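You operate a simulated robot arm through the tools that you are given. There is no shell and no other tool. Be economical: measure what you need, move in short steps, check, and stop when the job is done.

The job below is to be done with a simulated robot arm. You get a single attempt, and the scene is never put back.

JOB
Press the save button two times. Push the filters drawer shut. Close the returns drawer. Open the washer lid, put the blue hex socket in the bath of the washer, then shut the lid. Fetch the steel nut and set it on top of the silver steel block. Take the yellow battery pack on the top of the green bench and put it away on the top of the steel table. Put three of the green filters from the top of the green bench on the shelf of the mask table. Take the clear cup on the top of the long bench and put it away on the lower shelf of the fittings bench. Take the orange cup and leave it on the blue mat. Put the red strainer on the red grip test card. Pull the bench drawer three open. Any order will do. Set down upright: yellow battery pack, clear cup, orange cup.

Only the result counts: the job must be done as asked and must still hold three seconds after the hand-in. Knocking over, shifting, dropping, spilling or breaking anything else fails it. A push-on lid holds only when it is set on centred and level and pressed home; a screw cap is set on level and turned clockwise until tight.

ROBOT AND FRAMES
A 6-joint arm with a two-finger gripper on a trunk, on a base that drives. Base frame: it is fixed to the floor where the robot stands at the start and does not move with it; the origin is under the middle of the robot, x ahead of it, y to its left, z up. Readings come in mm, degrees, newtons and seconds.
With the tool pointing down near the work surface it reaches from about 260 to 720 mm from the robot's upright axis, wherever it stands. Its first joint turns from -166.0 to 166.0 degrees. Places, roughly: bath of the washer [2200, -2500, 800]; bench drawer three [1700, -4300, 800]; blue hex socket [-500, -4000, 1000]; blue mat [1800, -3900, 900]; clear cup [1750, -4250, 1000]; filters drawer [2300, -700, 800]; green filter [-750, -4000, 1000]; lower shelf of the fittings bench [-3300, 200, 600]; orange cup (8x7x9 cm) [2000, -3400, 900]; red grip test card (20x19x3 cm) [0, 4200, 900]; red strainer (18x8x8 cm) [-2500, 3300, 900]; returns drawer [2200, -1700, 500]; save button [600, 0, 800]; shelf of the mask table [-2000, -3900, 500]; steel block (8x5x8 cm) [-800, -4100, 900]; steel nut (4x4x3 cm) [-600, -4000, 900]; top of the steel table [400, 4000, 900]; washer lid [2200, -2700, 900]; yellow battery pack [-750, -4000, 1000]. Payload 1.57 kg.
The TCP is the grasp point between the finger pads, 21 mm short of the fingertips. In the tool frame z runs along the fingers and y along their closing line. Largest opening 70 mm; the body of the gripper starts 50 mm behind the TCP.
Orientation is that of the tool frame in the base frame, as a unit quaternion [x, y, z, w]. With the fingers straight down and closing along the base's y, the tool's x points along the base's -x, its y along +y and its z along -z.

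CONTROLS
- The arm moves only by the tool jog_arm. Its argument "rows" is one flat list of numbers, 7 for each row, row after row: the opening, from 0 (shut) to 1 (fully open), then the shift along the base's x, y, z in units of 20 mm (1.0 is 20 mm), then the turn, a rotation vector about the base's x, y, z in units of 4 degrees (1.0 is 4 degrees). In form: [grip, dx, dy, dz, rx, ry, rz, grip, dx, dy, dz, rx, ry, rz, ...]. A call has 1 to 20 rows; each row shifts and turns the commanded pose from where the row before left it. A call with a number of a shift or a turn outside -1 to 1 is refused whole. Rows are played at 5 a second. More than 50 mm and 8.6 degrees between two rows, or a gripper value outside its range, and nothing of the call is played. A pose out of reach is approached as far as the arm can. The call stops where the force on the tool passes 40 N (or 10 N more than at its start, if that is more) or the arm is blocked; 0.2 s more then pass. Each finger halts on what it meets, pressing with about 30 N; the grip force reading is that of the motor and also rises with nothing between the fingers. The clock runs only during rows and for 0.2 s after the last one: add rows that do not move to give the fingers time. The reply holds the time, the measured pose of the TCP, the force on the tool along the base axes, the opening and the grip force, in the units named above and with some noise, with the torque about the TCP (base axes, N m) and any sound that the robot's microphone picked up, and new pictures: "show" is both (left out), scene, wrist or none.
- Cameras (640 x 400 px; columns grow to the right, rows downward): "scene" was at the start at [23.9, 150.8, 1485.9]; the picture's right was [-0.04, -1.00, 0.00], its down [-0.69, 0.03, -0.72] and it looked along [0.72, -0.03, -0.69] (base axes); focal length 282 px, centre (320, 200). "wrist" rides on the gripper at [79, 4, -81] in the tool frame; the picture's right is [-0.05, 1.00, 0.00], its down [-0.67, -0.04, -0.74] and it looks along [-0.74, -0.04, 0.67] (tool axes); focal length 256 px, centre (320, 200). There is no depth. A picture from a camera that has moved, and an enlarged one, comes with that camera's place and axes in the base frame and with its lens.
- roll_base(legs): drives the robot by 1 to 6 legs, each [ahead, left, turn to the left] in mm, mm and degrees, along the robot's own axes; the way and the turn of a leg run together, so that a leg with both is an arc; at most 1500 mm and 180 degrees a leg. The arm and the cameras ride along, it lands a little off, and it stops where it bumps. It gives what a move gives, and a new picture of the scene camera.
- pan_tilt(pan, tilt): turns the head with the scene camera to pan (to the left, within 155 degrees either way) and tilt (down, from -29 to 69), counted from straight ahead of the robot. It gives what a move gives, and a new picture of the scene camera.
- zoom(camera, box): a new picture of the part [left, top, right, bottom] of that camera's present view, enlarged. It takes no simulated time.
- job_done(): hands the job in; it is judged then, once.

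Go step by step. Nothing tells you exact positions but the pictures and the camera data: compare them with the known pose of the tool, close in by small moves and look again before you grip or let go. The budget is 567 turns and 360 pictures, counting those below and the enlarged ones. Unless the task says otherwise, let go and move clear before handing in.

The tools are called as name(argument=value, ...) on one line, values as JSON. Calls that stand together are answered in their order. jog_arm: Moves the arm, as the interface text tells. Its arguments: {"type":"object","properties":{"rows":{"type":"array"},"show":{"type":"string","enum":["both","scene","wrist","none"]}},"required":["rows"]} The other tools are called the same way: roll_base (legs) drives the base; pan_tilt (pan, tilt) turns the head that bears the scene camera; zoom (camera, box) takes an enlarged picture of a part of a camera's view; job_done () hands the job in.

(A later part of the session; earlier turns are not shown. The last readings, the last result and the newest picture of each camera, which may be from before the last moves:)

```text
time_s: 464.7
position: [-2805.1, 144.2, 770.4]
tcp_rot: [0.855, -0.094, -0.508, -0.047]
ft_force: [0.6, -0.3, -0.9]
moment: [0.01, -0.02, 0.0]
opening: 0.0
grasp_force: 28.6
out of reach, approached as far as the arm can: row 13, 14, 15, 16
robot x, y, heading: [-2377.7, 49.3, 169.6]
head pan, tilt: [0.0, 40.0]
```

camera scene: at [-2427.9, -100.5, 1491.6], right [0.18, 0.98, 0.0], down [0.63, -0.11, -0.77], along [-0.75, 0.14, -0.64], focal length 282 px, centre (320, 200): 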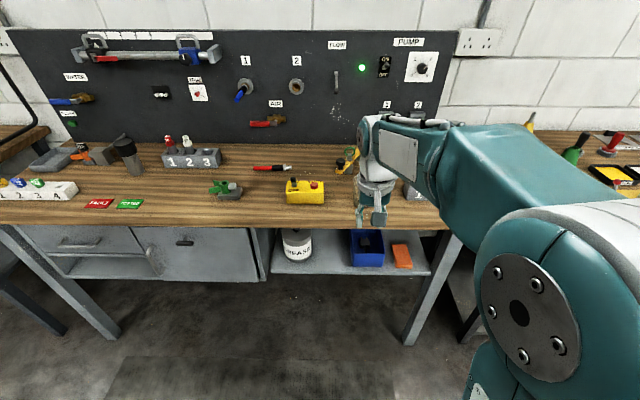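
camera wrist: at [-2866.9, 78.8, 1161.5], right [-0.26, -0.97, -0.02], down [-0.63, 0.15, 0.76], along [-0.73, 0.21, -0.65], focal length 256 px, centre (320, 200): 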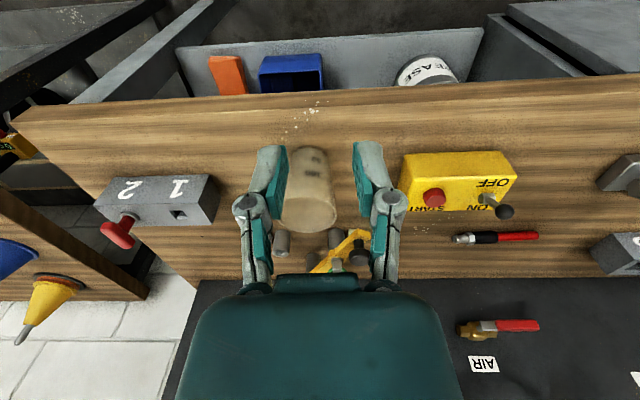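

Pitched to 61°. I open the fingers, raise to z ≈ 955 and drive ahead 100 mm toward the cup.

jog_arm(rows=[1, 0, 0, 0.95, 0, 0, 0, 1, 0, 0, 0.95, 0, 0, 0, 1, 0, 0, 0.95, 0, 0, 0, 1, 0, 0, 0.95, 0, 0, 0, 1, -0.3, 0, 0.95, 0, 0, 0, 1, -0.6, -0.2, 0.95, 0, 0, 0, 1, -0.6, -0.3, 0.95, 0, 0, 0, 1, -0.6, -0.3, 0.95, 0, 0, 0, 1, -0.6, -0.4, 0.95, 0, 0, 0, 1, -0.6, -0.4, 0.7, 0, 0, 0, 1, 0, 0, 0, 0, 0, 0], show="none")

roll_base(legs=[[100, 0, 0]])

jog_arm(rows=[1, 0, 0, 0, 0, 0, 0], show="wrist")

```text
time_s: 467.1
position: [-2888.9, 114.2, 948.5]
tcp_rot: [0.856, -0.094, -0.506, -0.047]
ft_force: [-0.5, -0.3, 0.6]
moment: [-0.05, 0.04, 0.03]
opening: 69.9
grasp_force: 0.0
out of reach, approached as far as the arm can: row 2, 3, 4
robot x, y, heading: [-2374.3, 45.1, 169.8]
head pan, tilt: [0.0, 40.0]
```

```text
time_s: 468.2
position: [-2986.7, 131.1, 948.8]
tcp_rot: [0.855, -0.094, -0.508, -0.047]
ft_force: [0.3, -0.5, 0.0]
moment: [-0.01, 0.02, 0.03]
opening: 69.9
grasp_force: 0.0
robot x, y, heading: [-2473.5, 68.0, 169.9]
head pan, tilt: [0.0, 40.0]
camera scene: at [-2525.6, -82.8, 1491.6], right [0.18, 0.98, 0.0], down [0.63, -0.11, -0.77], along [-0.75, 0.14, -0.64], focal length 282 px, centre (320, 200)
```

scene: 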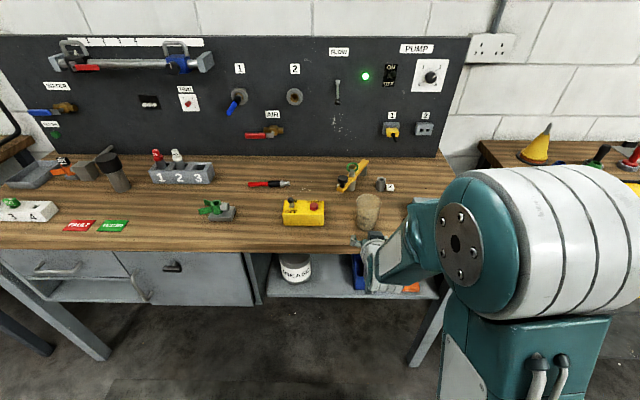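

```text
time_s: 468.6
position: [-2985.7, 131.2, 949.0]
tcp_rot: [0.855, -0.094, -0.508, -0.047]
ft_force: [-1.1, 0.0, -0.6]
moment: [-0.02, 0.02, 0.03]
opening: 69.9
grasp_force: 0.1
robot x, y, heading: [-2471.7, 65.2, 169.7]
head pan, tilt: [0.0, 40.0]
camera wrist: at [-2880.1, 103.9, 917.4], right [-0.23, -0.97, 0.06], down [0.34, -0.02, 0.94], along [-0.91, 0.24, 0.33], focal length 256 px, centre (320, 200)
```

wrist: 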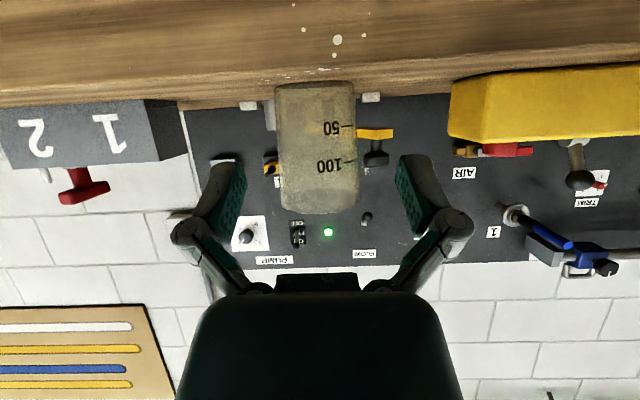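

The cup is nearly centred; computed correction is 8 mm to the robot's right. I shift and advance 50 mm, then check.

jog_arm(rows=[1, 0.07, 0.4, 0.2, 0, 0, 0, 1, -0.62, 0.11, 0, 0, 0, 0, 1, -0.62, 0.11, 0, 0, 0, 0, 1, -0.62, 0.11, 0, 0, 0, 0, 1, -0.62, 0.11, 0, 0, 0, 0, 1, 0, 0, 0, 0, 0, 0], show="wrist")

```text
time_s: 470.0
position: [-3035.1, 148.5, 952.4]
tcp_rot: [0.855, -0.094, -0.508, -0.047]
ft_force: [-0.6, 0.0, -0.8]
moment: [-0.01, 0.0, -0.01]
opening: 69.9
grasp_force: 0.1
robot x, y, heading: [-2473.3, 64.2, 169.9]
head pan, tilt: [0.0, 40.0]
camera wrist: at [-2928.4, 121.1, 921.5], right [-0.23, -0.97, 0.06], down [0.34, -0.02, 0.94], along [-0.91, 0.24, 0.33], focal length 256 px, centre (320, 200)
```

wrist: 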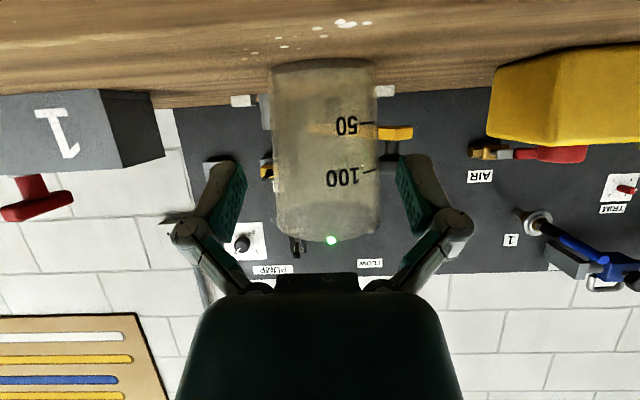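

Centred. I advance the remaining 48 mm and close.

jog_arm(rows=[1, -0.6, 0.108, 0, 0, 0, 0, 1, -0.6, 0.108, 0, 0, 0, 0, 1, -0.6, 0.108, 0, 0, 0, 0, 1, -0.56, 0.1, 0, 0, 0, 0, 1, 0, 0, 0, 0, 0, 0], show="wrist")

```text
time_s: 471.2
position: [-3081.6, 158.9, 952.2]
tcp_rot: [0.855, -0.094, -0.508, -0.047]
ft_force: [0.2, -0.6, -0.2]
moment: [0.0, -0.02, 0.01]
opening: 70.0
grasp_force: 0.1
robot x, y, heading: [-2475.1, 65.9, 169.8]
head pan, tilt: [0.0, 40.0]
camera wrist: at [-2975.9, 130.0, 921.5], right [-0.23, -0.97, 0.06], down [0.34, -0.02, 0.94], along [-0.91, 0.24, 0.33], focal length 256 px, centre (320, 200)
```

wrist: 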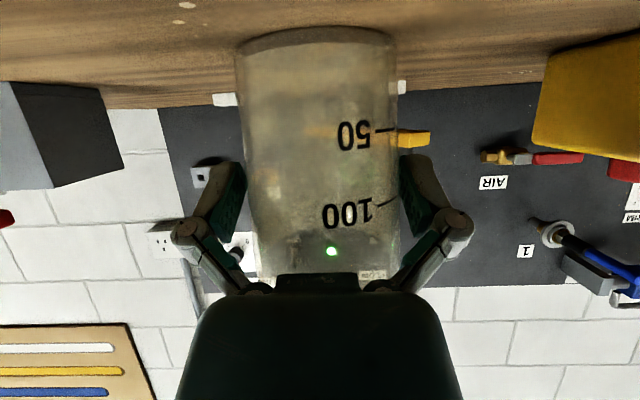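

jog_arm(rows=[0.9, 0, 0, 0, 0, 0, 0, 0.8, 0, 0, 0, 0, 0, 0, 0.7, 0, 0, 0, 0, 0, 0, 0.6, 0, 0, 0, 0, 0, 0, 0.6, 0, 0, 0, 0, 0, 0], show="none")

jog_arm(rows=[0.5, 0, 0, 0.3, 0, 0, 0, 0.5, 0, 0, 0.5, 0, 0, 0, 0.5, 0, 0, 0.7, 0, 0, 0])

```text
time_s: 472.4
position: [-3082.0, 157.0, 952.1]
tcp_rot: [0.855, -0.094, -0.508, -0.047]
ft_force: [1.2, -0.4, 4.0]
moment: [-0.06, -0.06, 0.01]
opening: 62.1
grasp_force: 30.1
robot x, y, heading: [-2474.4, 65.6, 169.5]
head pan, tilt: [0.0, 40.0]
```

```text
time_s: 473.2
position: [-3082.5, 156.2, 982.7]
tcp_rot: [0.855, -0.094, -0.507, -0.047]
ft_force: [-0.4, 0.2, 0.1]
moment: [-0.02, 0.02, -0.02]
opening: 62.0
grasp_force: 29.9
robot x, y, heading: [-2474.6, 66.8, 169.6]
head pan, tilt: [0.0, 40.0]
camera scene: at [-2526.0, -82.8, 1491.6], right [0.18, 0.98, 0.0], down [0.63, -0.11, -0.77], along [-0.75, 0.14, -0.64], focal length 282 px, centre (320, 200)
camera wrist: at [-2975.7, 129.2, 951.5], right [-0.23, -0.97, 0.06], down [0.34, -0.02, 0.94], along [-0.91, 0.24, 0.33], focal length 256 px, centre (320, 200)
```

scene: 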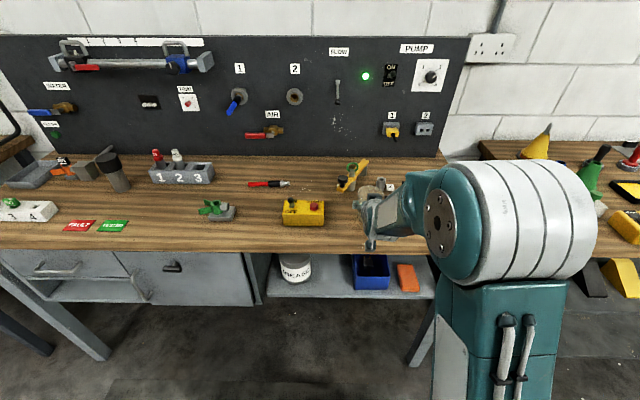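
wrist: 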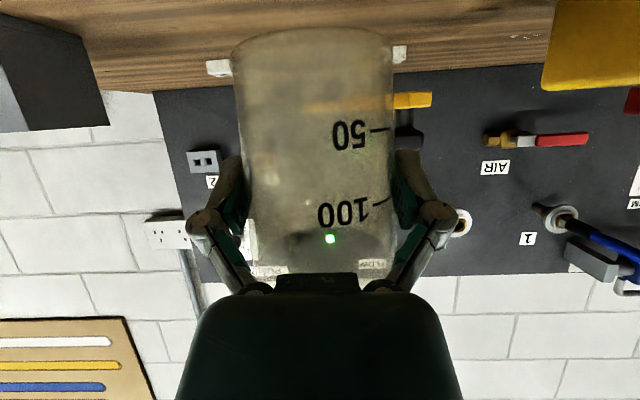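

The cup is held from the side, upright. I back out 250 mm and left 83 mm, then lower in front of the shelf.

roll_base(legs=[[-260, 0, 0], [0, 83, 0]])

jog_arm(rows=[0.5, 0, 0, -1, 0, 0, 0, 0.5, 0, 0, -1, 0, 0, 0, 0.5, 0, 0, -1, 0, 0, 0, 0.5, 0, 0, -1, 0, 0, 0, 0.5, 0, 0, -1, 0, 0, 0, 0.5, 0, 0, -1, 0, 0, 0, 0.5, 0, 0, -1, 0, 0, 0, 0.5, 0, 0, -1, 0, 0, 0, 0.5, 0, 0, -1, 0, 0, 0, 0.5, 0, 0, -1, 0, 0, 0, 0.5, 0, 0, -1, 0, 0, 0, 0.5, 0, 0, -1, 0, 0, 0, 0.5, 0, 0, -1, 0, 0, 0, 0.5, 0, 0, -1, 0, 0, 0, 0.5, 0, 0, -1, 0, 0, 0, 0.5, 0, 0, -1, 0, 0, 0, 0.5, 0, 0, -1, 0, 0, 0, 0.5, 0, 0, 0, 0, 0, 0])

```text
time_s: 475.8
position: [-2836.8, 53.4, 980.9]
tcp_rot: [0.855, -0.099, -0.508, -0.041]
ft_force: [0.2, 1.4, -0.3]
moment: [-0.07, 0.04, 0.09]
opening: 61.6
grasp_force: 30.1
robot x, y, heading: [-2227.5, -54.5, 169.8]
head pan, tilt: [0.0, 40.0]
camera scene: at [-2279.4, -176.7, 1494.0], right [0.18, 0.98, -0.02], down [0.63, -0.13, -0.77], along [-0.75, 0.13, -0.64], focal length 282 px, centre (320, 200)
```

scene: 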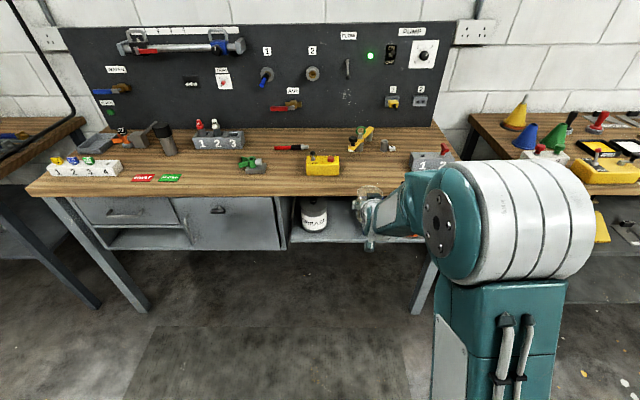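

```text
time_s: 479.6
position: [-2838.8, 36.7, 641.7]
tcp_rot: [0.855, -0.095, -0.507, -0.049]
ft_force: [-0.2, 1.0, -1.4]
moment: [-0.01, -0.02, 0.0]
opening: 61.9
grasp_force: 30.1
robot x, y, heading: [-2231.9, -55.1, 169.7]
head pan, tilt: [0.0, 40.0]
camera scene: at [-2284.5, -201.8, 1491.6], right [0.18, 0.98, 0.0], down [0.63, -0.11, -0.77], along [-0.75, 0.14, -0.64], focal length 282 px, centre (320, 200)
camera wrist: at [-2732.9, 10.0, 611.1], right [-0.24, -0.97, 0.06], down [0.34, -0.02, 0.94], along [-0.91, 0.24, 0.33], focal length 256 px, centre (320, 200)
```

scene: 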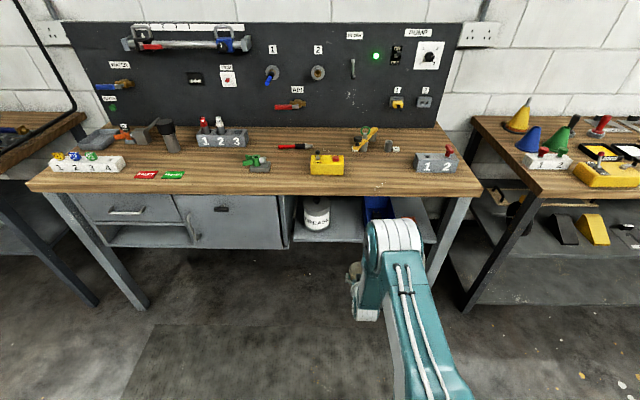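
wrist: 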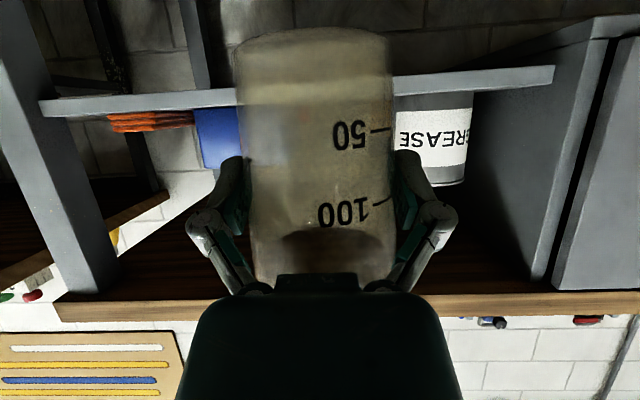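

The wrist view shows the shelf's top at z ≈ 606 (not 545) and the gap straight ahead. I raise 38 mm, shift 11 mm left, drive 180 mm ahead, and look again.

jog_arm(rows=[0.5, -0.05, -0.27, 0.95, 0, 0, 0, 0.5, -0.05, -0.27, 0.95, 0, 0, 0], show="none")

roll_base(legs=[[160, 0, 0]])

jog_arm(rows=[0.5, 0, 0, 0, 0, 0, 0], show="wrist")

```text
time_s: 480.2
position: [-2840.6, 26.5, 680.8]
tcp_rot: [0.855, -0.095, -0.507, -0.049]
ft_force: [-0.4, 0.0, -0.4]
moment: [0.01, 0.0, 0.0]
opening: 61.9
grasp_force: 29.6
robot x, y, heading: [-2231.3, -54.1, 169.7]
head pan, tilt: [0.0, 40.0]
```

```text
time_s: 481.6
position: [-2998.8, 55.9, 681.5]
tcp_rot: [0.855, -0.094, -0.507, -0.048]
ft_force: [0.4, -0.7, -0.2]
moment: [0.02, 0.0, 0.0]
opening: 61.9
grasp_force: 29.8
robot x, y, heading: [-2387.1, -19.6, 169.5]
head pan, tilt: [0.0, 40.0]
camera scene: at [-2442.7, -173.3, 1491.6], right [0.18, 0.98, 0.0], down [0.63, -0.11, -0.77], along [-0.75, 0.14, -0.64], focal length 282 px, centre (320, 200)
```

scene: 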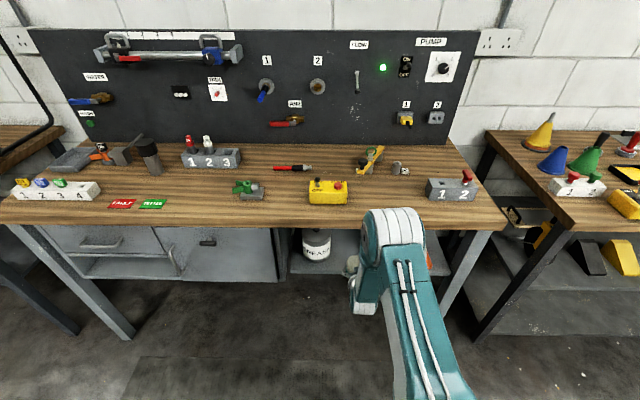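

```text
time_s: 482.0
position: [-2998.7, 54.8, 681.7]
tcp_rot: [0.855, -0.094, -0.508, -0.048]
ft_force: [-0.2, 0.0, -1.0]
moment: [-0.02, 0.02, -0.02]
opening: 61.7
grasp_force: 30.0
robot x, y, heading: [-2389.3, -22.8, 169.9]
head pan, tilt: [0.0, 40.0]
camera wrist: at [-2892.4, 27.4, 650.0], right [-0.24, -0.97, 0.06], down [0.34, -0.02, 0.94], along [-0.91, 0.24, 0.33], focal length 256 px, centre (320, 200)
```

wrist: 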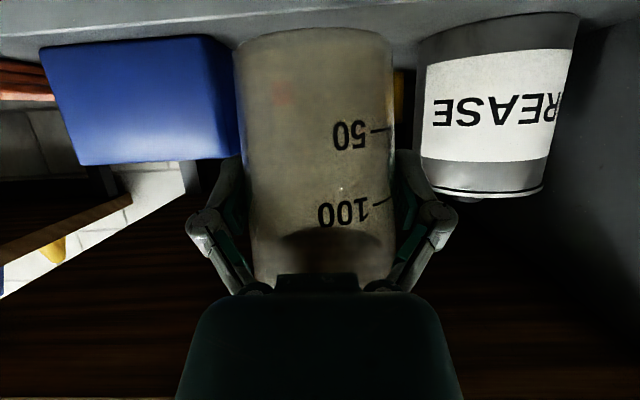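

The cup is between bin and tin; I shift 15 mm left to centre in the gap and advance 60 mm.

jog_arm(rows=[0.5, -0.13, -0.74, 0, 0, 0, 0, 0.5, -0.74, 0.13, 0, 0, 0, 0, 0.5, -0.74, 0.13, 0, 0, 0, 0, 0.5, -0.74, 0.13, 0, 0, 0, 0, 0.5, -0.74, 0.13, 0, 0, 0, 0, 0.5, 0, 0, 0, 0, 0, 0], show="wrist")

```text
time_s: 483.4
position: [-3059.8, 50.9, 680.4]
tcp_rot: [0.855, -0.095, -0.508, -0.049]
ft_force: [-0.9, 0.1, -1.1]
moment: [0.02, -0.02, -0.01]
opening: 61.6
grasp_force: 30.1
robot x, y, heading: [-2388.0, -22.8, 169.8]
head pan, tilt: [0.0, 40.0]
camera wrist: at [-2954.4, 22.5, 649.7], right [-0.24, -0.97, 0.06], down [0.34, -0.02, 0.94], along [-0.91, 0.24, 0.33], focal length 256 px, centre (320, 200)
```

wrist: 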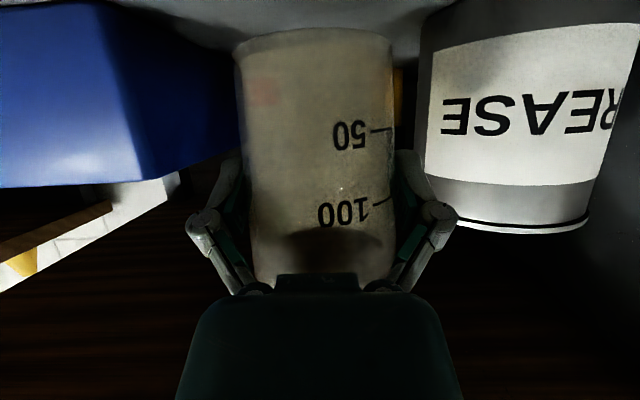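

Clear on both sides. I advance 30 mm more and lower gently.

jog_arm(rows=[0.5, -0.72, 0.17, 0, 0, 0, 0, 0.5, -0.72, 0.17, 0, 0, 0, 0, 0.5, 0, 0, -0.4, 0, 0, 0, 0.5, 0, 0, -0.3, 0, 0, 0, 0.5, 0, 0, 0, 0, 0, 0], show="none")

jog_arm(rows=[0.5, 0, 0, -0.2, 0, 0, 0, 0.5, 0, 0, 0, 0, 0, 0], show="wrist")

```text
time_s: 484.6
position: [-3088.2, 57.2, 667.8]
tcp_rot: [0.855, -0.094, -0.508, -0.049]
ft_force: [-1.3, -0.9, -0.2]
moment: [0.02, 0.02, 0.01]
opening: 61.7
grasp_force: 29.8
robot x, y, heading: [-2390.7, -20.8, 169.7]
head pan, tilt: [0.0, 40.0]
```

```text
time_s: 485.2
position: [-3089.4, 56.8, 663.1]
tcp_rot: [0.855, -0.094, -0.507, -0.048]
ft_force: [-0.4, -0.6, -0.6]
moment: [0.01, 0.01, 0.0]
opening: 61.7
grasp_force: 30.4
robot x, y, heading: [-2389.6, -26.2, 169.8]
head pan, tilt: [0.0, 40.0]
camera wrist: at [-2983.1, 29.7, 631.8], right [-0.24, -0.97, 0.06], down [0.34, -0.02, 0.94], along [-0.91, 0.24, 0.33], focal length 256 px, centre (320, 200)
```

wrist: 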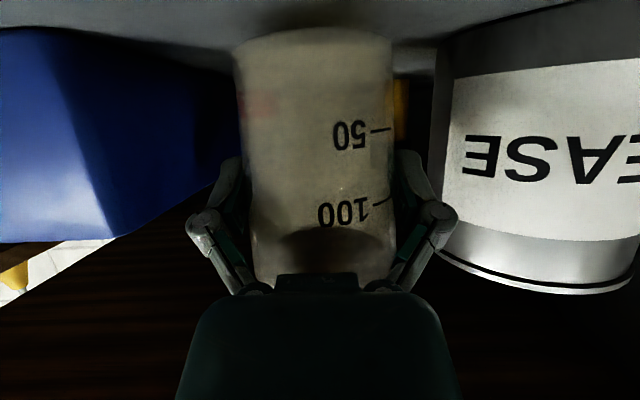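

jog_arm(rows=[0.5, 0, 0, -0.15, 0, 0, 0, 0.5, 0, 0, 0, 0, 0, 0], show="none")

jog_arm(rows=[0.5, 0, 0, -0.15, 0, 0, 0, 0.5, 0, 0, 0, 0, 0, 0], show="none")

jog_arm(rows=[0.5, 0, 0, -0.15, 0, 0, 0, 0.5, 0, 0, 0, 0, 0, 0], show="none")

```text
time_s: 485.8
position: [-3088.4, 57.6, 658.6]
tcp_rot: [0.855, -0.094, -0.507, -0.048]
ft_force: [-1.0, -0.4, -0.7]
moment: [0.04, -0.02, 0.0]
opening: 61.7
grasp_force: 29.8
robot x, y, heading: [-2390.1, -23.3, 169.8]
head pan, tilt: [0.0, 40.0]
```

```text
time_s: 486.4
position: [-3088.4, 56.6, 657.2]
tcp_rot: [0.855, -0.095, -0.508, -0.049]
ft_force: [-0.6, 0.7, -1.6]
moment: [-0.01, 0.02, -0.03]
opening: 61.8
grasp_force: 29.9
robot x, y, heading: [-2386.7, -22.4, 169.6]
head pan, tilt: [0.0, 40.0]
```

```text
time_s: 487.0
position: [-3088.9, 57.9, 654.2]
tcp_rot: [0.855, -0.094, -0.508, -0.049]
ft_force: [-0.1, 0.9, -0.9]
moment: [-0.02, -0.03, 0.0]
opening: 61.9
grasp_force: 30.5
robot x, y, heading: [-2387.1, -21.2, 169.8]
head pan, tilt: [0.0, 40.0]
```

jog_arm(rows=[0.5, 0, 0, -0.2, 0, 0, 0, 0.5, 0, 0, 0, 0, 0, 0], show="none")

jog_arm(rows=[0.5, 0, 0, -0.2, 0, 0, 0, 0.5, 0, 0, 0, 0, 0, 0], show="none")

jog_arm(rows=[0.5, 0, 0, -0.2, 0, 0, 0, 0.5, 0, 0, 0, 0, 0, 0], show="wrist")

```text
time_s: 487.6
position: [-3089.6, 58.6, 651.7]
tcp_rot: [0.854, -0.095, -0.51, -0.049]
ft_force: [0.9, -0.6, 15.0]
moment: [-0.07, -0.34, 0.0]
opening: 61.9
grasp_force: 30.6
robot x, y, heading: [-2388.1, -26.6, 169.8]
head pan, tilt: [0.0, 40.0]
```

```text
time_s: 488.2
position: [-3089.6, 57.1, 648.5]
tcp_rot: [0.854, -0.093, -0.509, -0.048]
ft_force: [-2.8, 1.7, 18.5]
moment: [0.05, 0.13, 0.06]
opening: 61.3
grasp_force: 29.7
robot x, y, heading: [-2388.0, -22.5, 170.0]
head pan, tilt: [0.0, 40.0]
```

```text
time_s: 488.8
position: [-3089.5, 58.8, 641.8]
tcp_rot: [0.855, -0.095, -0.507, -0.049]
ft_force: [0.7, -0.5, 18.9]
moment: [0.0, 0.02, -0.02]
opening: 60.9
grasp_force: 30.1
robot x, y, heading: [-2388.4, -25.9, 170.0]
head pan, tilt: [0.0, 40.0]
camera wrist: at [-2982.8, 29.8, 611.1], right [-0.24, -0.97, 0.06], down [0.34, -0.02, 0.94], along [-0.91, 0.24, 0.33], focal length 256 px, centre (320, 200)
```

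wrist: 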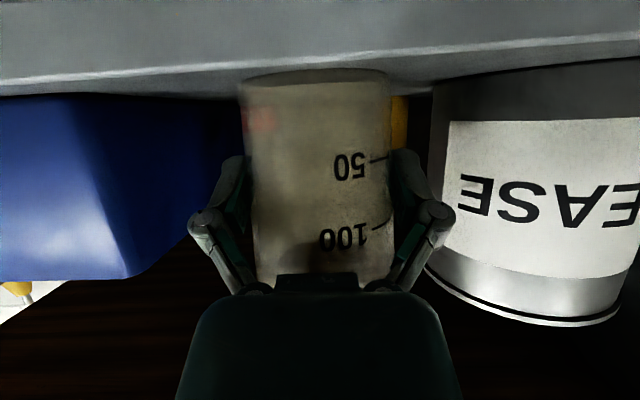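

The cup is seated on the shelf. I open the fingers fully and check.

jog_arm(rows=[0.92, 0, 0, 0.05, 0, 0, 0, 1, 0, 0, 0, 0, 0, 0, 1, 0, 0, 0, 0, 0, 0, 1, 0, 0, 0, 0, 0, 0], show="wrist")

```text
time_s: 489.8
position: [-3088.0, 58.5, 643.9]
tcp_rot: [0.855, -0.095, -0.507, -0.049]
ft_force: [-0.8, 0.4, 0.2]
moment: [0.01, -0.02, -0.04]
opening: 70.1
grasp_force: 0.0
robot x, y, heading: [-2388.5, -18.1, 169.7]
head pan, tilt: [0.0, 40.0]
camera wrist: at [-2982.8, 30.0, 611.7], right [-0.24, -0.97, 0.06], down [0.34, -0.02, 0.94], along [-0.91, 0.24, 0.33], focal length 256 px, centre (320, 200)
```

wrist: 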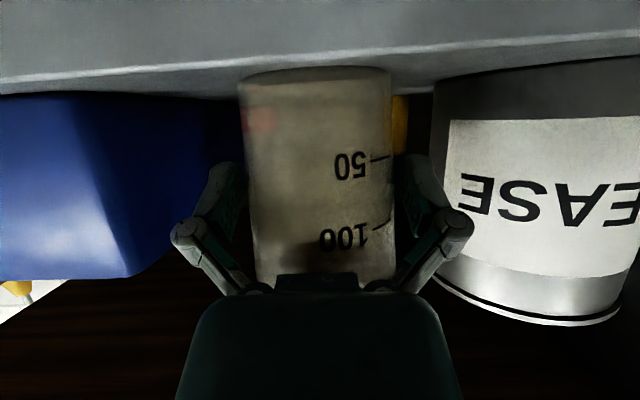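

Released. I withdraw straight back.

jog_arm(rows=[1, 0.5, -0.089, 0, 0, 0, 0, 1, 0.5, -0.089, 0, 0, 0, 0, 1, 0.7, -0.125, 0, 0, 0, 0, 1, 0.7, -0.125, 0, 0, 0, 0, 1, 0.8, -0.14, 0, 0, 0, 0, 1, 0.8, -0.14, 0, 0, 0, 0, 1, 0.8, -0.14, 0, 0, 0, 0, 1, 0, 0, 0, 0, 0, 0], show="wrist")

```text
time_s: 491.6
position: [-2994.8, 39.7, 642.8]
tcp_rot: [0.855, -0.094, -0.508, -0.048]
ft_force: [-0.7, -0.6, -0.1]
moment: [0.01, 0.04, -0.03]
opening: 70.1
grasp_force: 0.1
robot x, y, heading: [-2388.8, -24.9, 169.7]
head pan, tilt: [0.0, 40.0]
camera wrist: at [-2886.9, 12.4, 612.0], right [-0.24, -0.97, 0.06], down [0.34, -0.02, 0.94], along [-0.91, 0.24, 0.33], focal length 256 px, centre (320, 200)
```

wrist: 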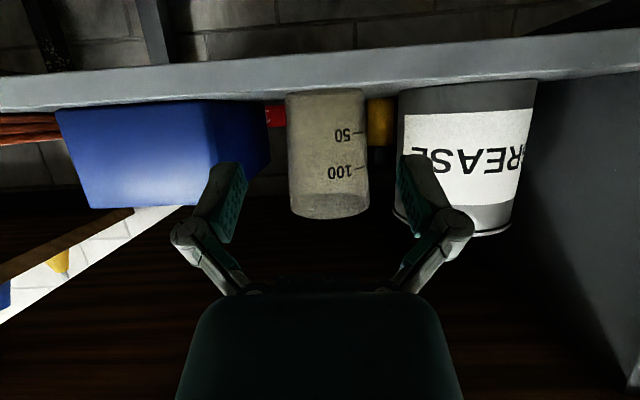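

The cup stands upright on the shelf. I back away and bring the hand home via the gateway.

roll_base(legs=[[-280, 0, 0]])

jog_arm(rows=[0, 0.9, 0.17, 0.82, 0, 0, 0, 0, 0.9, 0.17, 0.82, 0, 0, 0, 0, 0.9, 0.17, 0.82, 0, 0, 0, 0, 0.9, 0.17, 0.82, 0, 0, 0, 0, 0.9, 0.17, 0.82, 0, 0, 0, 0, 0.9, 0.17, 0.82, 0, 0, 0, 0, 0.9, 0.17, 0.82, 0, 0, 0, 0, 0.9, 0.17, 0.82, 0, 0, 0, 0, 0.9, 0.17, 0.82, 0, 0, 0], show="none")

```text
time_s: 493.5
position: [-2717.7, -9.8, 643.3]
tcp_rot: [0.855, -0.093, -0.508, -0.048]
ft_force: [-0.8, 0.0, 0.3]
moment: [0.0, -0.01, -0.02]
opening: 70.1
grasp_force: 0.2
robot x, y, heading: [-2114.3, -72.8, 170.0]
head pan, tilt: [0.0, 40.0]
camera scene: at [-2167.3, -222.9, 1491.6], right [0.18, 0.98, 0.0], down [0.63, -0.11, -0.77], along [-0.75, 0.14, -0.64], focal length 282 px, centre (320, 200)
```

scene: 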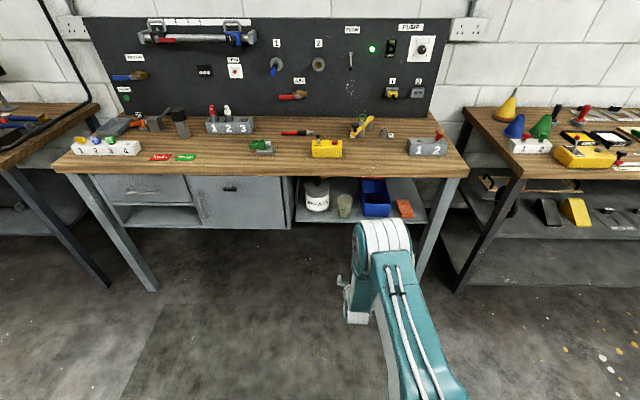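

```text
time_s: 495.5
position: [-2555.9, 20.4, 789.4]
tcp_rot: [0.855, -0.094, -0.508, -0.048]
ft_force: [-0.2, -0.3, 0.3]
moment: [-0.03, -0.01, 0.01]
opening: 0.0
grasp_force: 28.5
robot x, y, heading: [-2112.7, -71.0, 169.8]
head pan, tilt: [0.0, 40.0]
```

jog_arm(rows=[0, 0.17, -0.03, 0.98, -0.168, -0.935, 0, 0, 0.17, -0.03, 0.98, -0.168, -0.935, 0, 0, 0.17, -0.03, 0.98, -0.168, -0.935, 0, 0, 0.17, -0.03, 0.98, -0.168, -0.935, 0, 0, 0.17, -0.03, 0.98, -0.168, -0.935, 0, 0, 0.17, -0.03, 0.98, -0.168, -0.935, 0, 0, 0.17, -0.03, 0.98, -0.168, -0.935, 0, 0, 0.17, -0.03, 0.98, -0.168, -0.935, 0, 0, 0.17, -0.03, 0.98, -0.168, -0.935, 0, 0, 0.17, -0.03, 0.98, -0.168, -0.935, 0, 0, 0.17, -0.03, 0.98, -0.168, -0.935, 0, 0, 0.17, -0.03, 0.98, -0.168, -0.935, 0, 0, 0.17, -0.03, 0.98, -0.168, -0.935, 0, 0, 0.17, -0.03, 0.98, -0.168, -0.935, 0, 0, 0.17, -0.03, 0.98, -0.168, -0.935, 0, 0, 0.17, -0.03, 0.98, -0.168, -0.935, 0], show="none")

```text
time_s: 498.9
position: [-2500.6, 11.9, 1104.6]
tcp_rot: [0.995, -0.103, -0.004, -0.011]
ft_force: [-0.4, 0.1, -0.5]
moment: [-0.03, -0.06, 0.0]
opening: 0.0
grasp_force: 28.7
robot x, y, heading: [-2111.5, -78.3, 169.7]
head pan, tilt: [0.0, 40.0]
```

Home pose again. I return to the green bench for the nut and the filters.

roll_base(legs=[[0, 1450, 0], [0, 1150, 0], [0, 0, 89], [0, 1400, 0], [0, 600, 0]])

pan_tilt(pan=0, tilt=30)

```text
time_s: 524.9
position: [-696.3, -3410.7, 1105.4]
tcp_rot: [0.782, 0.624, -0.01, -0.005]
ft_force: [-0.2, -0.1, 0.3]
moment: [-0.01, -0.02, -0.02]
opening: 0.0
grasp_force: 29.1
robot x, y, heading: [-601.0, -3027.4, -101.3]
head pan, tilt: [0.0, 40.0]
camera scene: at [-458.1, -3081.8, 1492.1], right [-0.98, 0.19, 0.0], down [0.13, 0.63, -0.77], along [-0.15, -0.75, -0.64], focal length 282 px, centre (320, 200)
```

scene: 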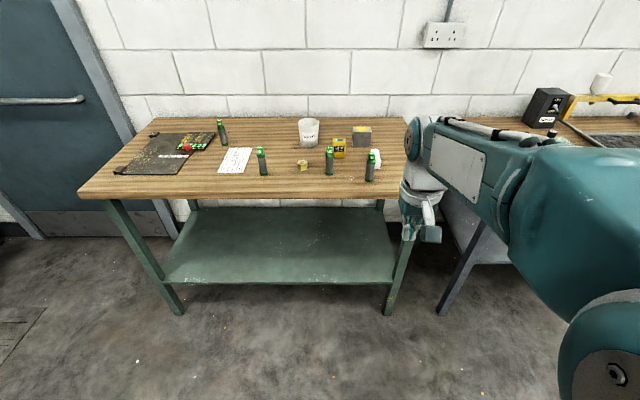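

```text
time_s: 525.6
position: [-695.1, -3409.7, 1105.0]
tcp_rot: [0.782, 0.624, -0.011, -0.005]
ft_force: [0.4, -0.2, -0.5]
moment: [0.02, 0.01, 0.02]
opening: 0.1
grasp_force: 28.9
robot x, y, heading: [-604.5, -3027.8, -101.2]
head pan, tilt: [0.0, 30.0]
camera scene: at [-457.2, -3087.5, 1507.1], right [-0.98, 0.19, 0.0], down [0.1, 0.49, -0.87], along [-0.17, -0.85, -0.5], focal length 282 px, centre (320, 200)
```

scene: 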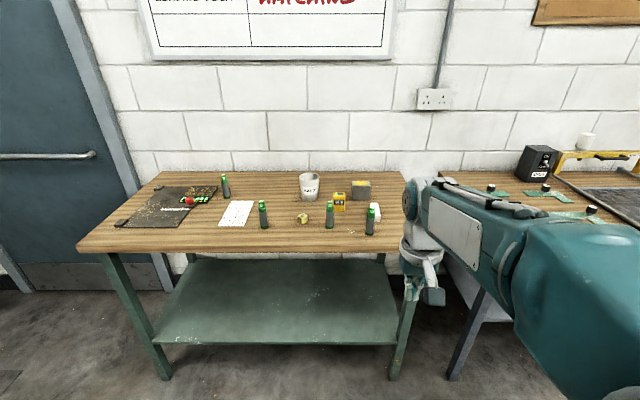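

I drive up to the bench between the nut and the block.

roll_base(legs=[[405, 100, 0]])

jog_arm(rows=[1, 0.4, -0.6, 0, 0, 0, 0, 1, 0.4, -0.6, 0, 0, 0, 0, 1, 0.4, -0.6, 0, 0, 0, 0, 1, 0, 0, 0, 0, 0, 0])

```text
time_s: 528.2
position: [-672.4, -3826.7, 1106.0]
tcp_rot: [0.782, 0.624, -0.011, -0.006]
ft_force: [-1.0, 0.7, 0.3]
moment: [0.02, 0.0, 0.0]
opening: 0.0
grasp_force: 28.7
robot x, y, heading: [-579.5, -3441.5, -101.2]
head pan, tilt: [0.0, 30.0]
camera scene: at [-435.2, -3503.4, 1507.1], right [-0.98, 0.19, 0.0], down [0.1, 0.49, -0.87], along [-0.17, -0.85, -0.5], focal length 282 px, centre (320, 200)
```

scene: 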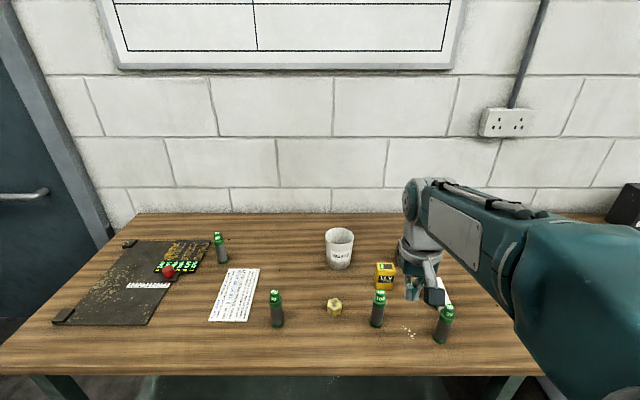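

```text
time_s: 529.2
position: [-648.3, -3863.6, 1106.1]
tcp_rot: [0.781, 0.624, -0.012, -0.006]
ft_force: [0.3, 1.3, 0.4]
moment: [-0.03, -0.02, 0.02]
opening: 69.8
grasp_force: 0.1
robot x, y, heading: [-584.5, -3438.0, -101.1]
head pan, tilt: [0.0, 30.0]
camera scene: at [-434.1, -3503.8, 1507.0], right [-0.98, 0.19, 0.0], down [0.1, 0.49, -0.87], along [-0.17, -0.85, -0.5], focal length 282 px, centre (320, 200)
camera wrist: at [-624.3, -3786.9, 1184.8], right [0.96, -0.27, -0.02], down [-0.16, -0.64, 0.75], along [-0.22, -0.72, -0.66], focal length 256 px, centre (320, 200)
```

scene: 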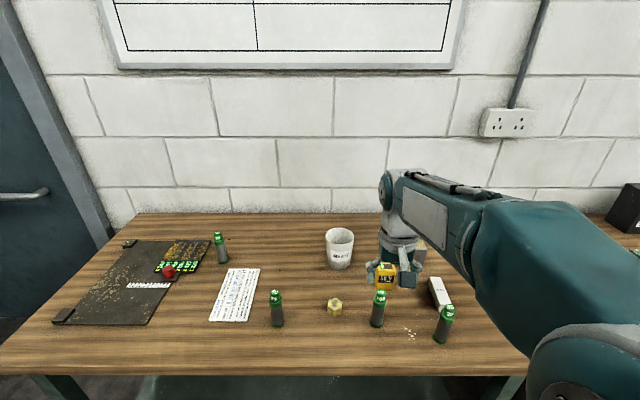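
wrist: 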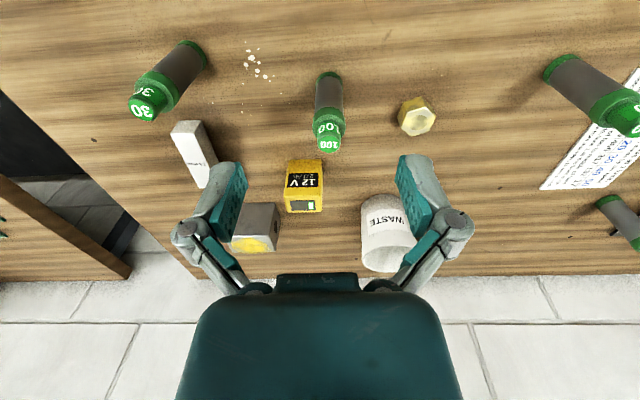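

zoom(camera="wrist", box=[200, 60, 480, 290])

```text
1.74 times, centred on (340, 175) of wrist
camera zoom: at [-624.3, -3786.9, 1184.8], right [0.96, -0.27, -0.02], down [-0.16, -0.64, 0.75], along [-0.22, -0.72, -0.66], focal length 445 px, centre (285, 244)
```

zoom: 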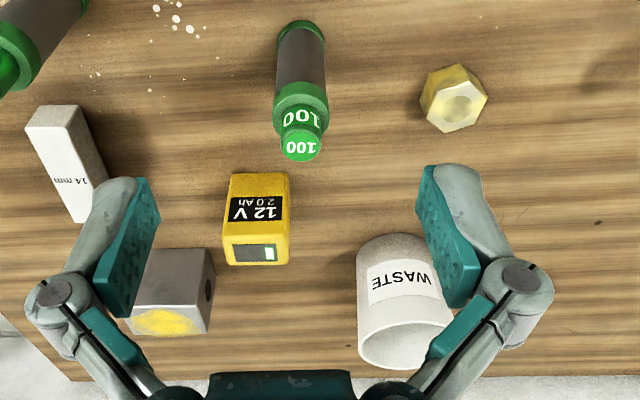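

Now I hover over the nut at (-565, -3967).

jog_arm(rows=[1, 0.69, -0.86, 0, 0, 0, 0, 1, 0.69, -0.86, 0, 0, 0, 0, 1, 0.69, -0.86, 0, 0, 0, 0, 1, 0.69, -0.86, -0.5, 0, 0, 0, 1, 0.69, -0.86, -0.9, 0, 0, 0, 1, 0.69, -0.86, -0.9, 0, 0, 0, 1, 0, 0, -0.9, 0, 0, 0, 1, 0, 0, -0.9, 0, 0, 0, 1, 0, 0, -0.9, 0, 0, 0, 1, 0, 0, 0, 0, 0, 0], show="wrist")

```text
time_s: 531.4
position: [-564.9, -3967.9, 1004.0]
tcp_rot: [0.782, 0.624, -0.011, -0.006]
ft_force: [0.2, -0.5, 0.9]
moment: [0.0, 0.02, -0.02]
opening: 69.9
grasp_force: 0.0
robot x, y, heading: [-582.8, -3442.3, -101.2]
head pan, tilt: [0.0, 30.0]
camera wrist: at [-541.4, -3890.1, 1083.5], right [0.96, -0.27, -0.02], down [-0.16, -0.64, 0.75], along [-0.22, -0.72, -0.66], focal length 256 px, centre (320, 200)
```

wrist: 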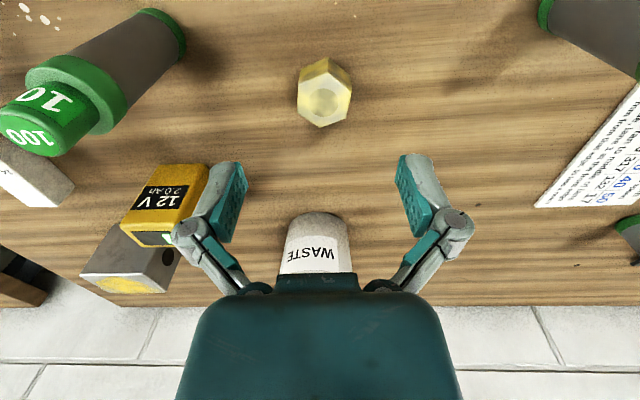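

Centred over the nut with its flats facing the fingers. I descend to z ≈ 932 and grip.

jog_arm(rows=[1, 0, 0.1, -0.9, 0, 0, 0, 1, 0, 0, -0.9, 0, 0, 0, 1, 0, 0, -0.9, 0, 0, 0, 1, 0, 0, -0.9, 0, 0, 0, 1, 0, 0, 0, 0, 0, 0, 0.5, 0, 0, 0, 0, 0, 0, 0.3, 0, 0, 0, 0, 0, 0, 0.3, 0, 0, 0, 0, 0, 0], show="wrist")

```text
time_s: 533.2
position: [-565.2, -3965.2, 933.3]
tcp_rot: [0.782, 0.624, -0.012, -0.006]
ft_force: [-0.3, 1.6, 10.4]
moment: [-0.03, -0.24, 0.01]
opening: 38.5
grasp_force: 30.1
robot x, y, heading: [-576.4, -3441.4, -101.0]
head pan, tilt: [0.0, 30.0]
camera wrist: at [-541.1, -3888.2, 1013.1], right [0.96, -0.27, -0.02], down [-0.16, -0.64, 0.75], along [-0.22, -0.72, -0.66], focal length 256 px, centre (320, 200)
```

wrist: 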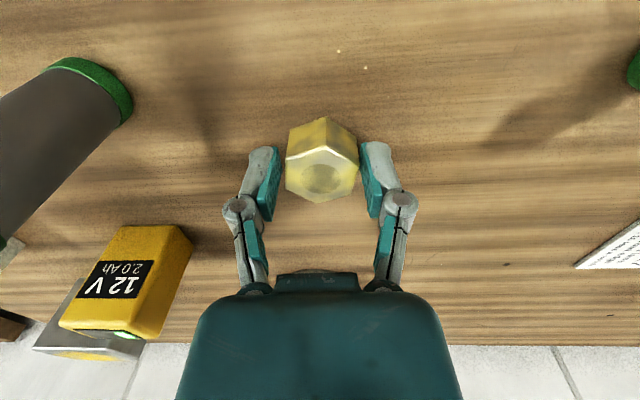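

jog_arm(rows=[0.2, 0, 0, 0.5, 0, 0, 0, 0.2, 0, 0, 0.9, 0, 0, 0, 0.2, 0, 0, 0.9, 0, 0, 0, 0.2, 0, 0, 0.9, 0, 0, 0, 0.2, 0, 0, 0.9, 0, 0, 0, 0.2, 0, 0, 0.9, 0, 0, 0, 0.2, 0, 0, 0.9, 0, 0, 0], show="wrist")

```text
time_s: 534.8
position: [-564.5, -3962.6, 1050.5]
tcp_rot: [0.782, 0.624, -0.012, -0.006]
ft_force: [0.1, 0.2, -1.7]
moment: [0.01, 0.0, -0.01]
opening: 38.4
grasp_force: 29.9
robot x, y, heading: [-581.2, -3439.3, -101.1]
head pan, tilt: [0.0, 30.0]
camera wrist: at [-540.8, -3887.9, 1130.9], right [0.96, -0.27, -0.02], down [-0.16, -0.64, 0.75], along [-0.22, -0.72, -0.66], focal length 256 px, centre (320, 200)
```

wrist: 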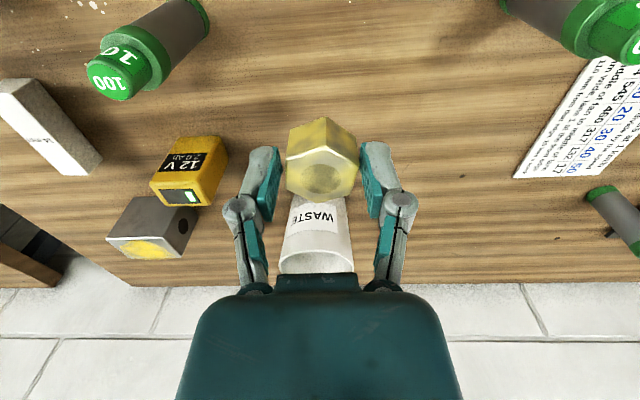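

The nut is held; the block's top is at about (-821, -4091, 970). I move above it.

jog_arm(rows=[0.2, 0, 0, 0.8, 0, 0, 0, 0.2, -0.915, -0.457, 0, 0, 0, 0, 0.2, -0.915, -0.457, 0, 0, 0, 0, 0.2, -0.915, -0.457, 0, 0, 0, 0, 0.2, -0.915, -0.457, 0, 0, 0, 0, 0.2, -0.915, -0.457, 0, 0, 0, 0, 0.2, -0.915, -0.457, 0, 0, 0, 0, 0.2, -0.915, -0.457, 0, 0, 0, 0, 0.2, -0.915, -0.457, 0, 0, 0, 0, 0.2, -0.915, -0.457, 0, 0, 0, 0, 0.2, -0.915, -0.457, 0, 0, 0, 0, 0.2, -0.915, -0.457, 0, 0, 0, 0, 0.2, -0.915, -0.457, 0, 0, 0, 0, 0.2, 0, 0, 0, 0, 0, 0], show="wrist")

```text
time_s: 537.8
position: [-785.2, -4073.0, 1066.5]
tcp_rot: [0.782, 0.624, -0.011, -0.006]
ft_force: [-0.1, 0.0, -0.7]
moment: [0.06, -0.02, 0.02]
opening: 38.5
grasp_force: 30.3
robot x, y, heading: [-582.2, -3440.7, -101.0]
head pan, tilt: [0.0, 30.0]
camera wrist: at [-762.0, -3997.4, 1146.5], right [0.96, -0.27, -0.02], down [-0.16, -0.64, 0.75], along [-0.22, -0.72, -0.66], focal length 256 px, centre (320, 200)
```

wrist: 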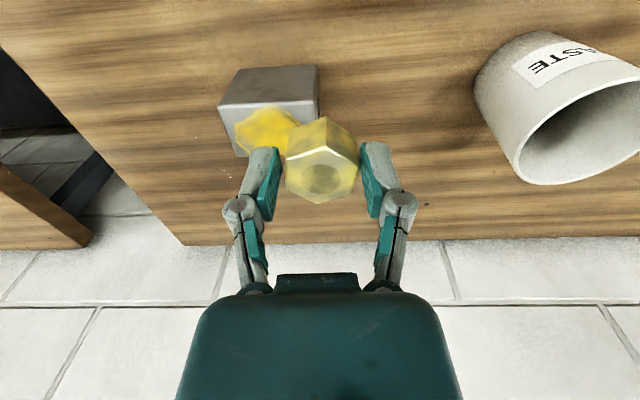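

The block's top (with the yellow disc) is centred near (-838, -4102). I shift the base right 55 and ahead 20 mm to stay within reach.

roll_base(legs=[[18, -55, 0]])

jog_arm(rows=[0.2, 0, 0, 0, 0, 0, 0], show="wrist")

```text
time_s: 538.8
position: [-815.0, -4087.4, 1068.3]
tcp_rot: [0.78, 0.626, -0.017, -0.01]
ft_force: [1.2, -0.5, -1.4]
moment: [0.05, 0.08, -0.02]
opening: 38.4
grasp_force: 30.1
robot x, y, heading: [-627.2, -3448.0, -101.1]
head pan, tilt: [0.0, 30.0]
camera scene: at [-460.3, -3518.3, 1504.3], right [-0.98, 0.19, 0.02], down [0.08, 0.49, -0.86], along [-0.17, -0.85, -0.5], focal length 282 px, centre (320, 200)
```

scene: 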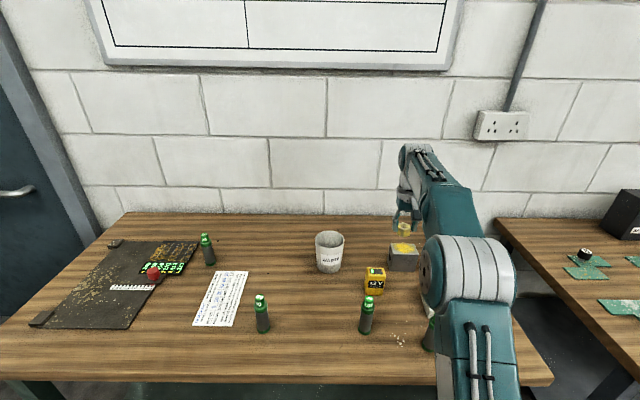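

```text
time_s: 539.2
position: [-842.4, -4080.6, 1067.3]
tcp_rot: [0.78, 0.625, -0.01, -0.003]
ft_force: [-1.7, 0.3, -1.1]
moment: [0.0, -0.07, -0.01]
opening: 38.5
grasp_force: 30.0
robot x, y, heading: [-630.6, -3452.6, -101.1]
head pan, tilt: [0.0, 30.0]
camera wrist: at [-818.4, -4003.8, 1147.0], right [0.96, -0.27, -0.02], down [-0.17, -0.64, 0.75], along [-0.21, -0.72, -0.66], focal length 256 px, centre (320, 200)
```

wrist: 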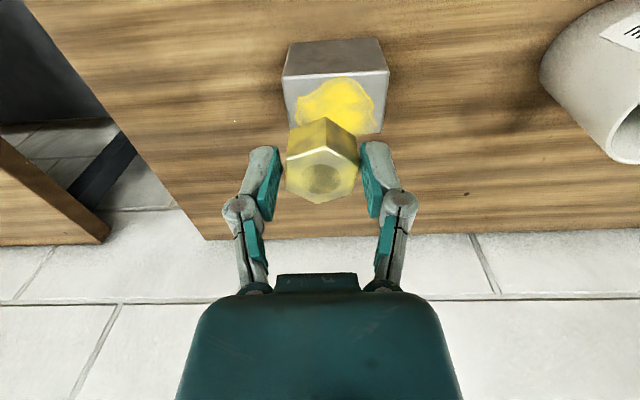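

Refined: block top centre (-833, -4094), z ≈ 980. I align the nut over it and descend close.

jog_arm(rows=[0.2, 0.45, -0.68, -0.4, 0, 0, 0, 0.2, 0, 0, -0.9, 0, 0, 0, 0.2, 0, 0, -0.9, 0, 0, 0, 0.2, 0, 0, 0, 0, 0, 0])

```text
time_s: 540.2
position: [-814.6, -4097.5, 1023.2]
tcp_rot: [0.779, 0.626, -0.013, -0.007]
ft_force: [0.2, 0.3, -1.0]
moment: [0.0, 0.02, 0.03]
opening: 38.3
grasp_force: 30.1
robot x, y, heading: [-629.3, -3451.4, -101.1]
head pan, tilt: [0.0, 30.0]
camera scene: at [-476.9, -3515.1, 1506.5], right [-0.98, 0.19, 0.0], down [0.09, 0.49, -0.87], along [-0.17, -0.85, -0.5], focal length 282 px, centre (320, 200)
camera wrist: at [-792.0, -4020.4, 1103.3], right [0.96, -0.27, -0.03], down [-0.16, -0.64, 0.75], along [-0.22, -0.72, -0.66], focal length 256 px, centre (320, 200)
```

scene: 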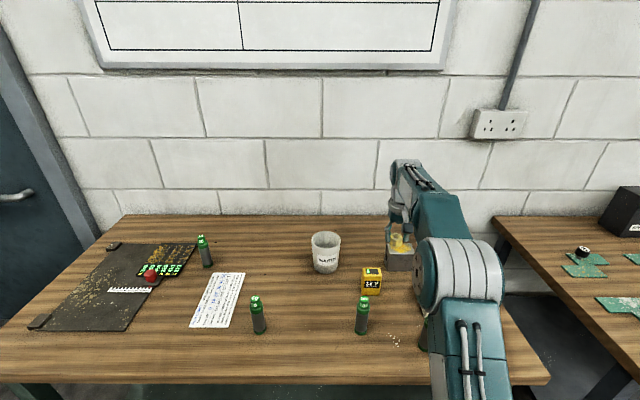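
wrist: 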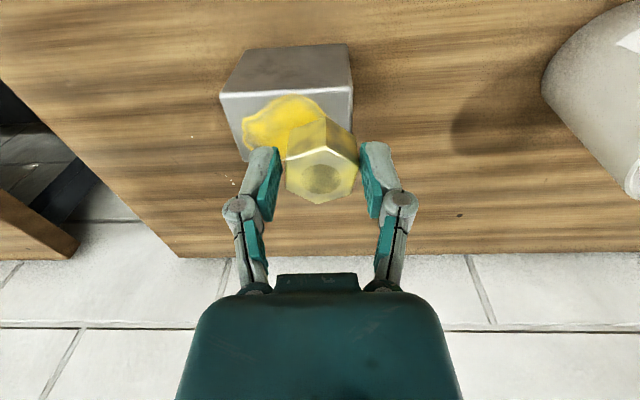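

The base had still been settling; measured now, the block centre is 18 mm to the right of the nut. I shift and recheck.

jog_arm(rows=[0.2, -0.9, 0.08, 0, 0, 0, 0, 0.2, 0, 0, 0, 0, 0, 0, 0.2, 0, 0, 0, 0, 0, 0], show="wrist")

```text
time_s: 541.0
position: [-836.5, -4095.8, 1023.6]
tcp_rot: [0.78, 0.626, -0.013, -0.005]
ft_force: [0.5, -0.3, -1.0]
moment: [0.01, 0.04, 0.0]
opening: 38.5
grasp_force: 30.3
robot x, y, heading: [-624.4, -3450.1, -101.2]
head pan, tilt: [0.0, 30.0]
camera wrist: at [-812.8, -4018.4, 1103.6], right [0.96, -0.27, -0.02], down [-0.16, -0.64, 0.75], along [-0.22, -0.72, -0.66], focal length 256 px, centre (320, 200)
```

wrist: 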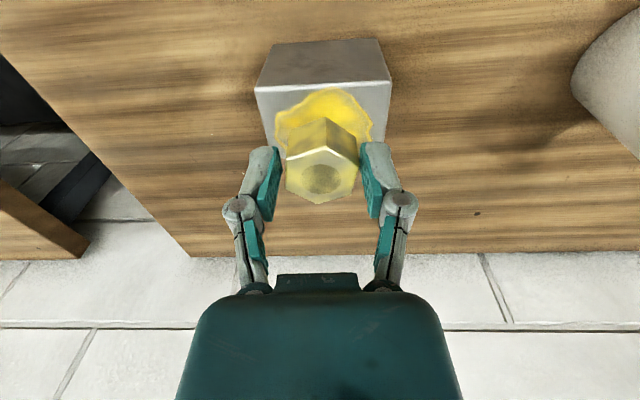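

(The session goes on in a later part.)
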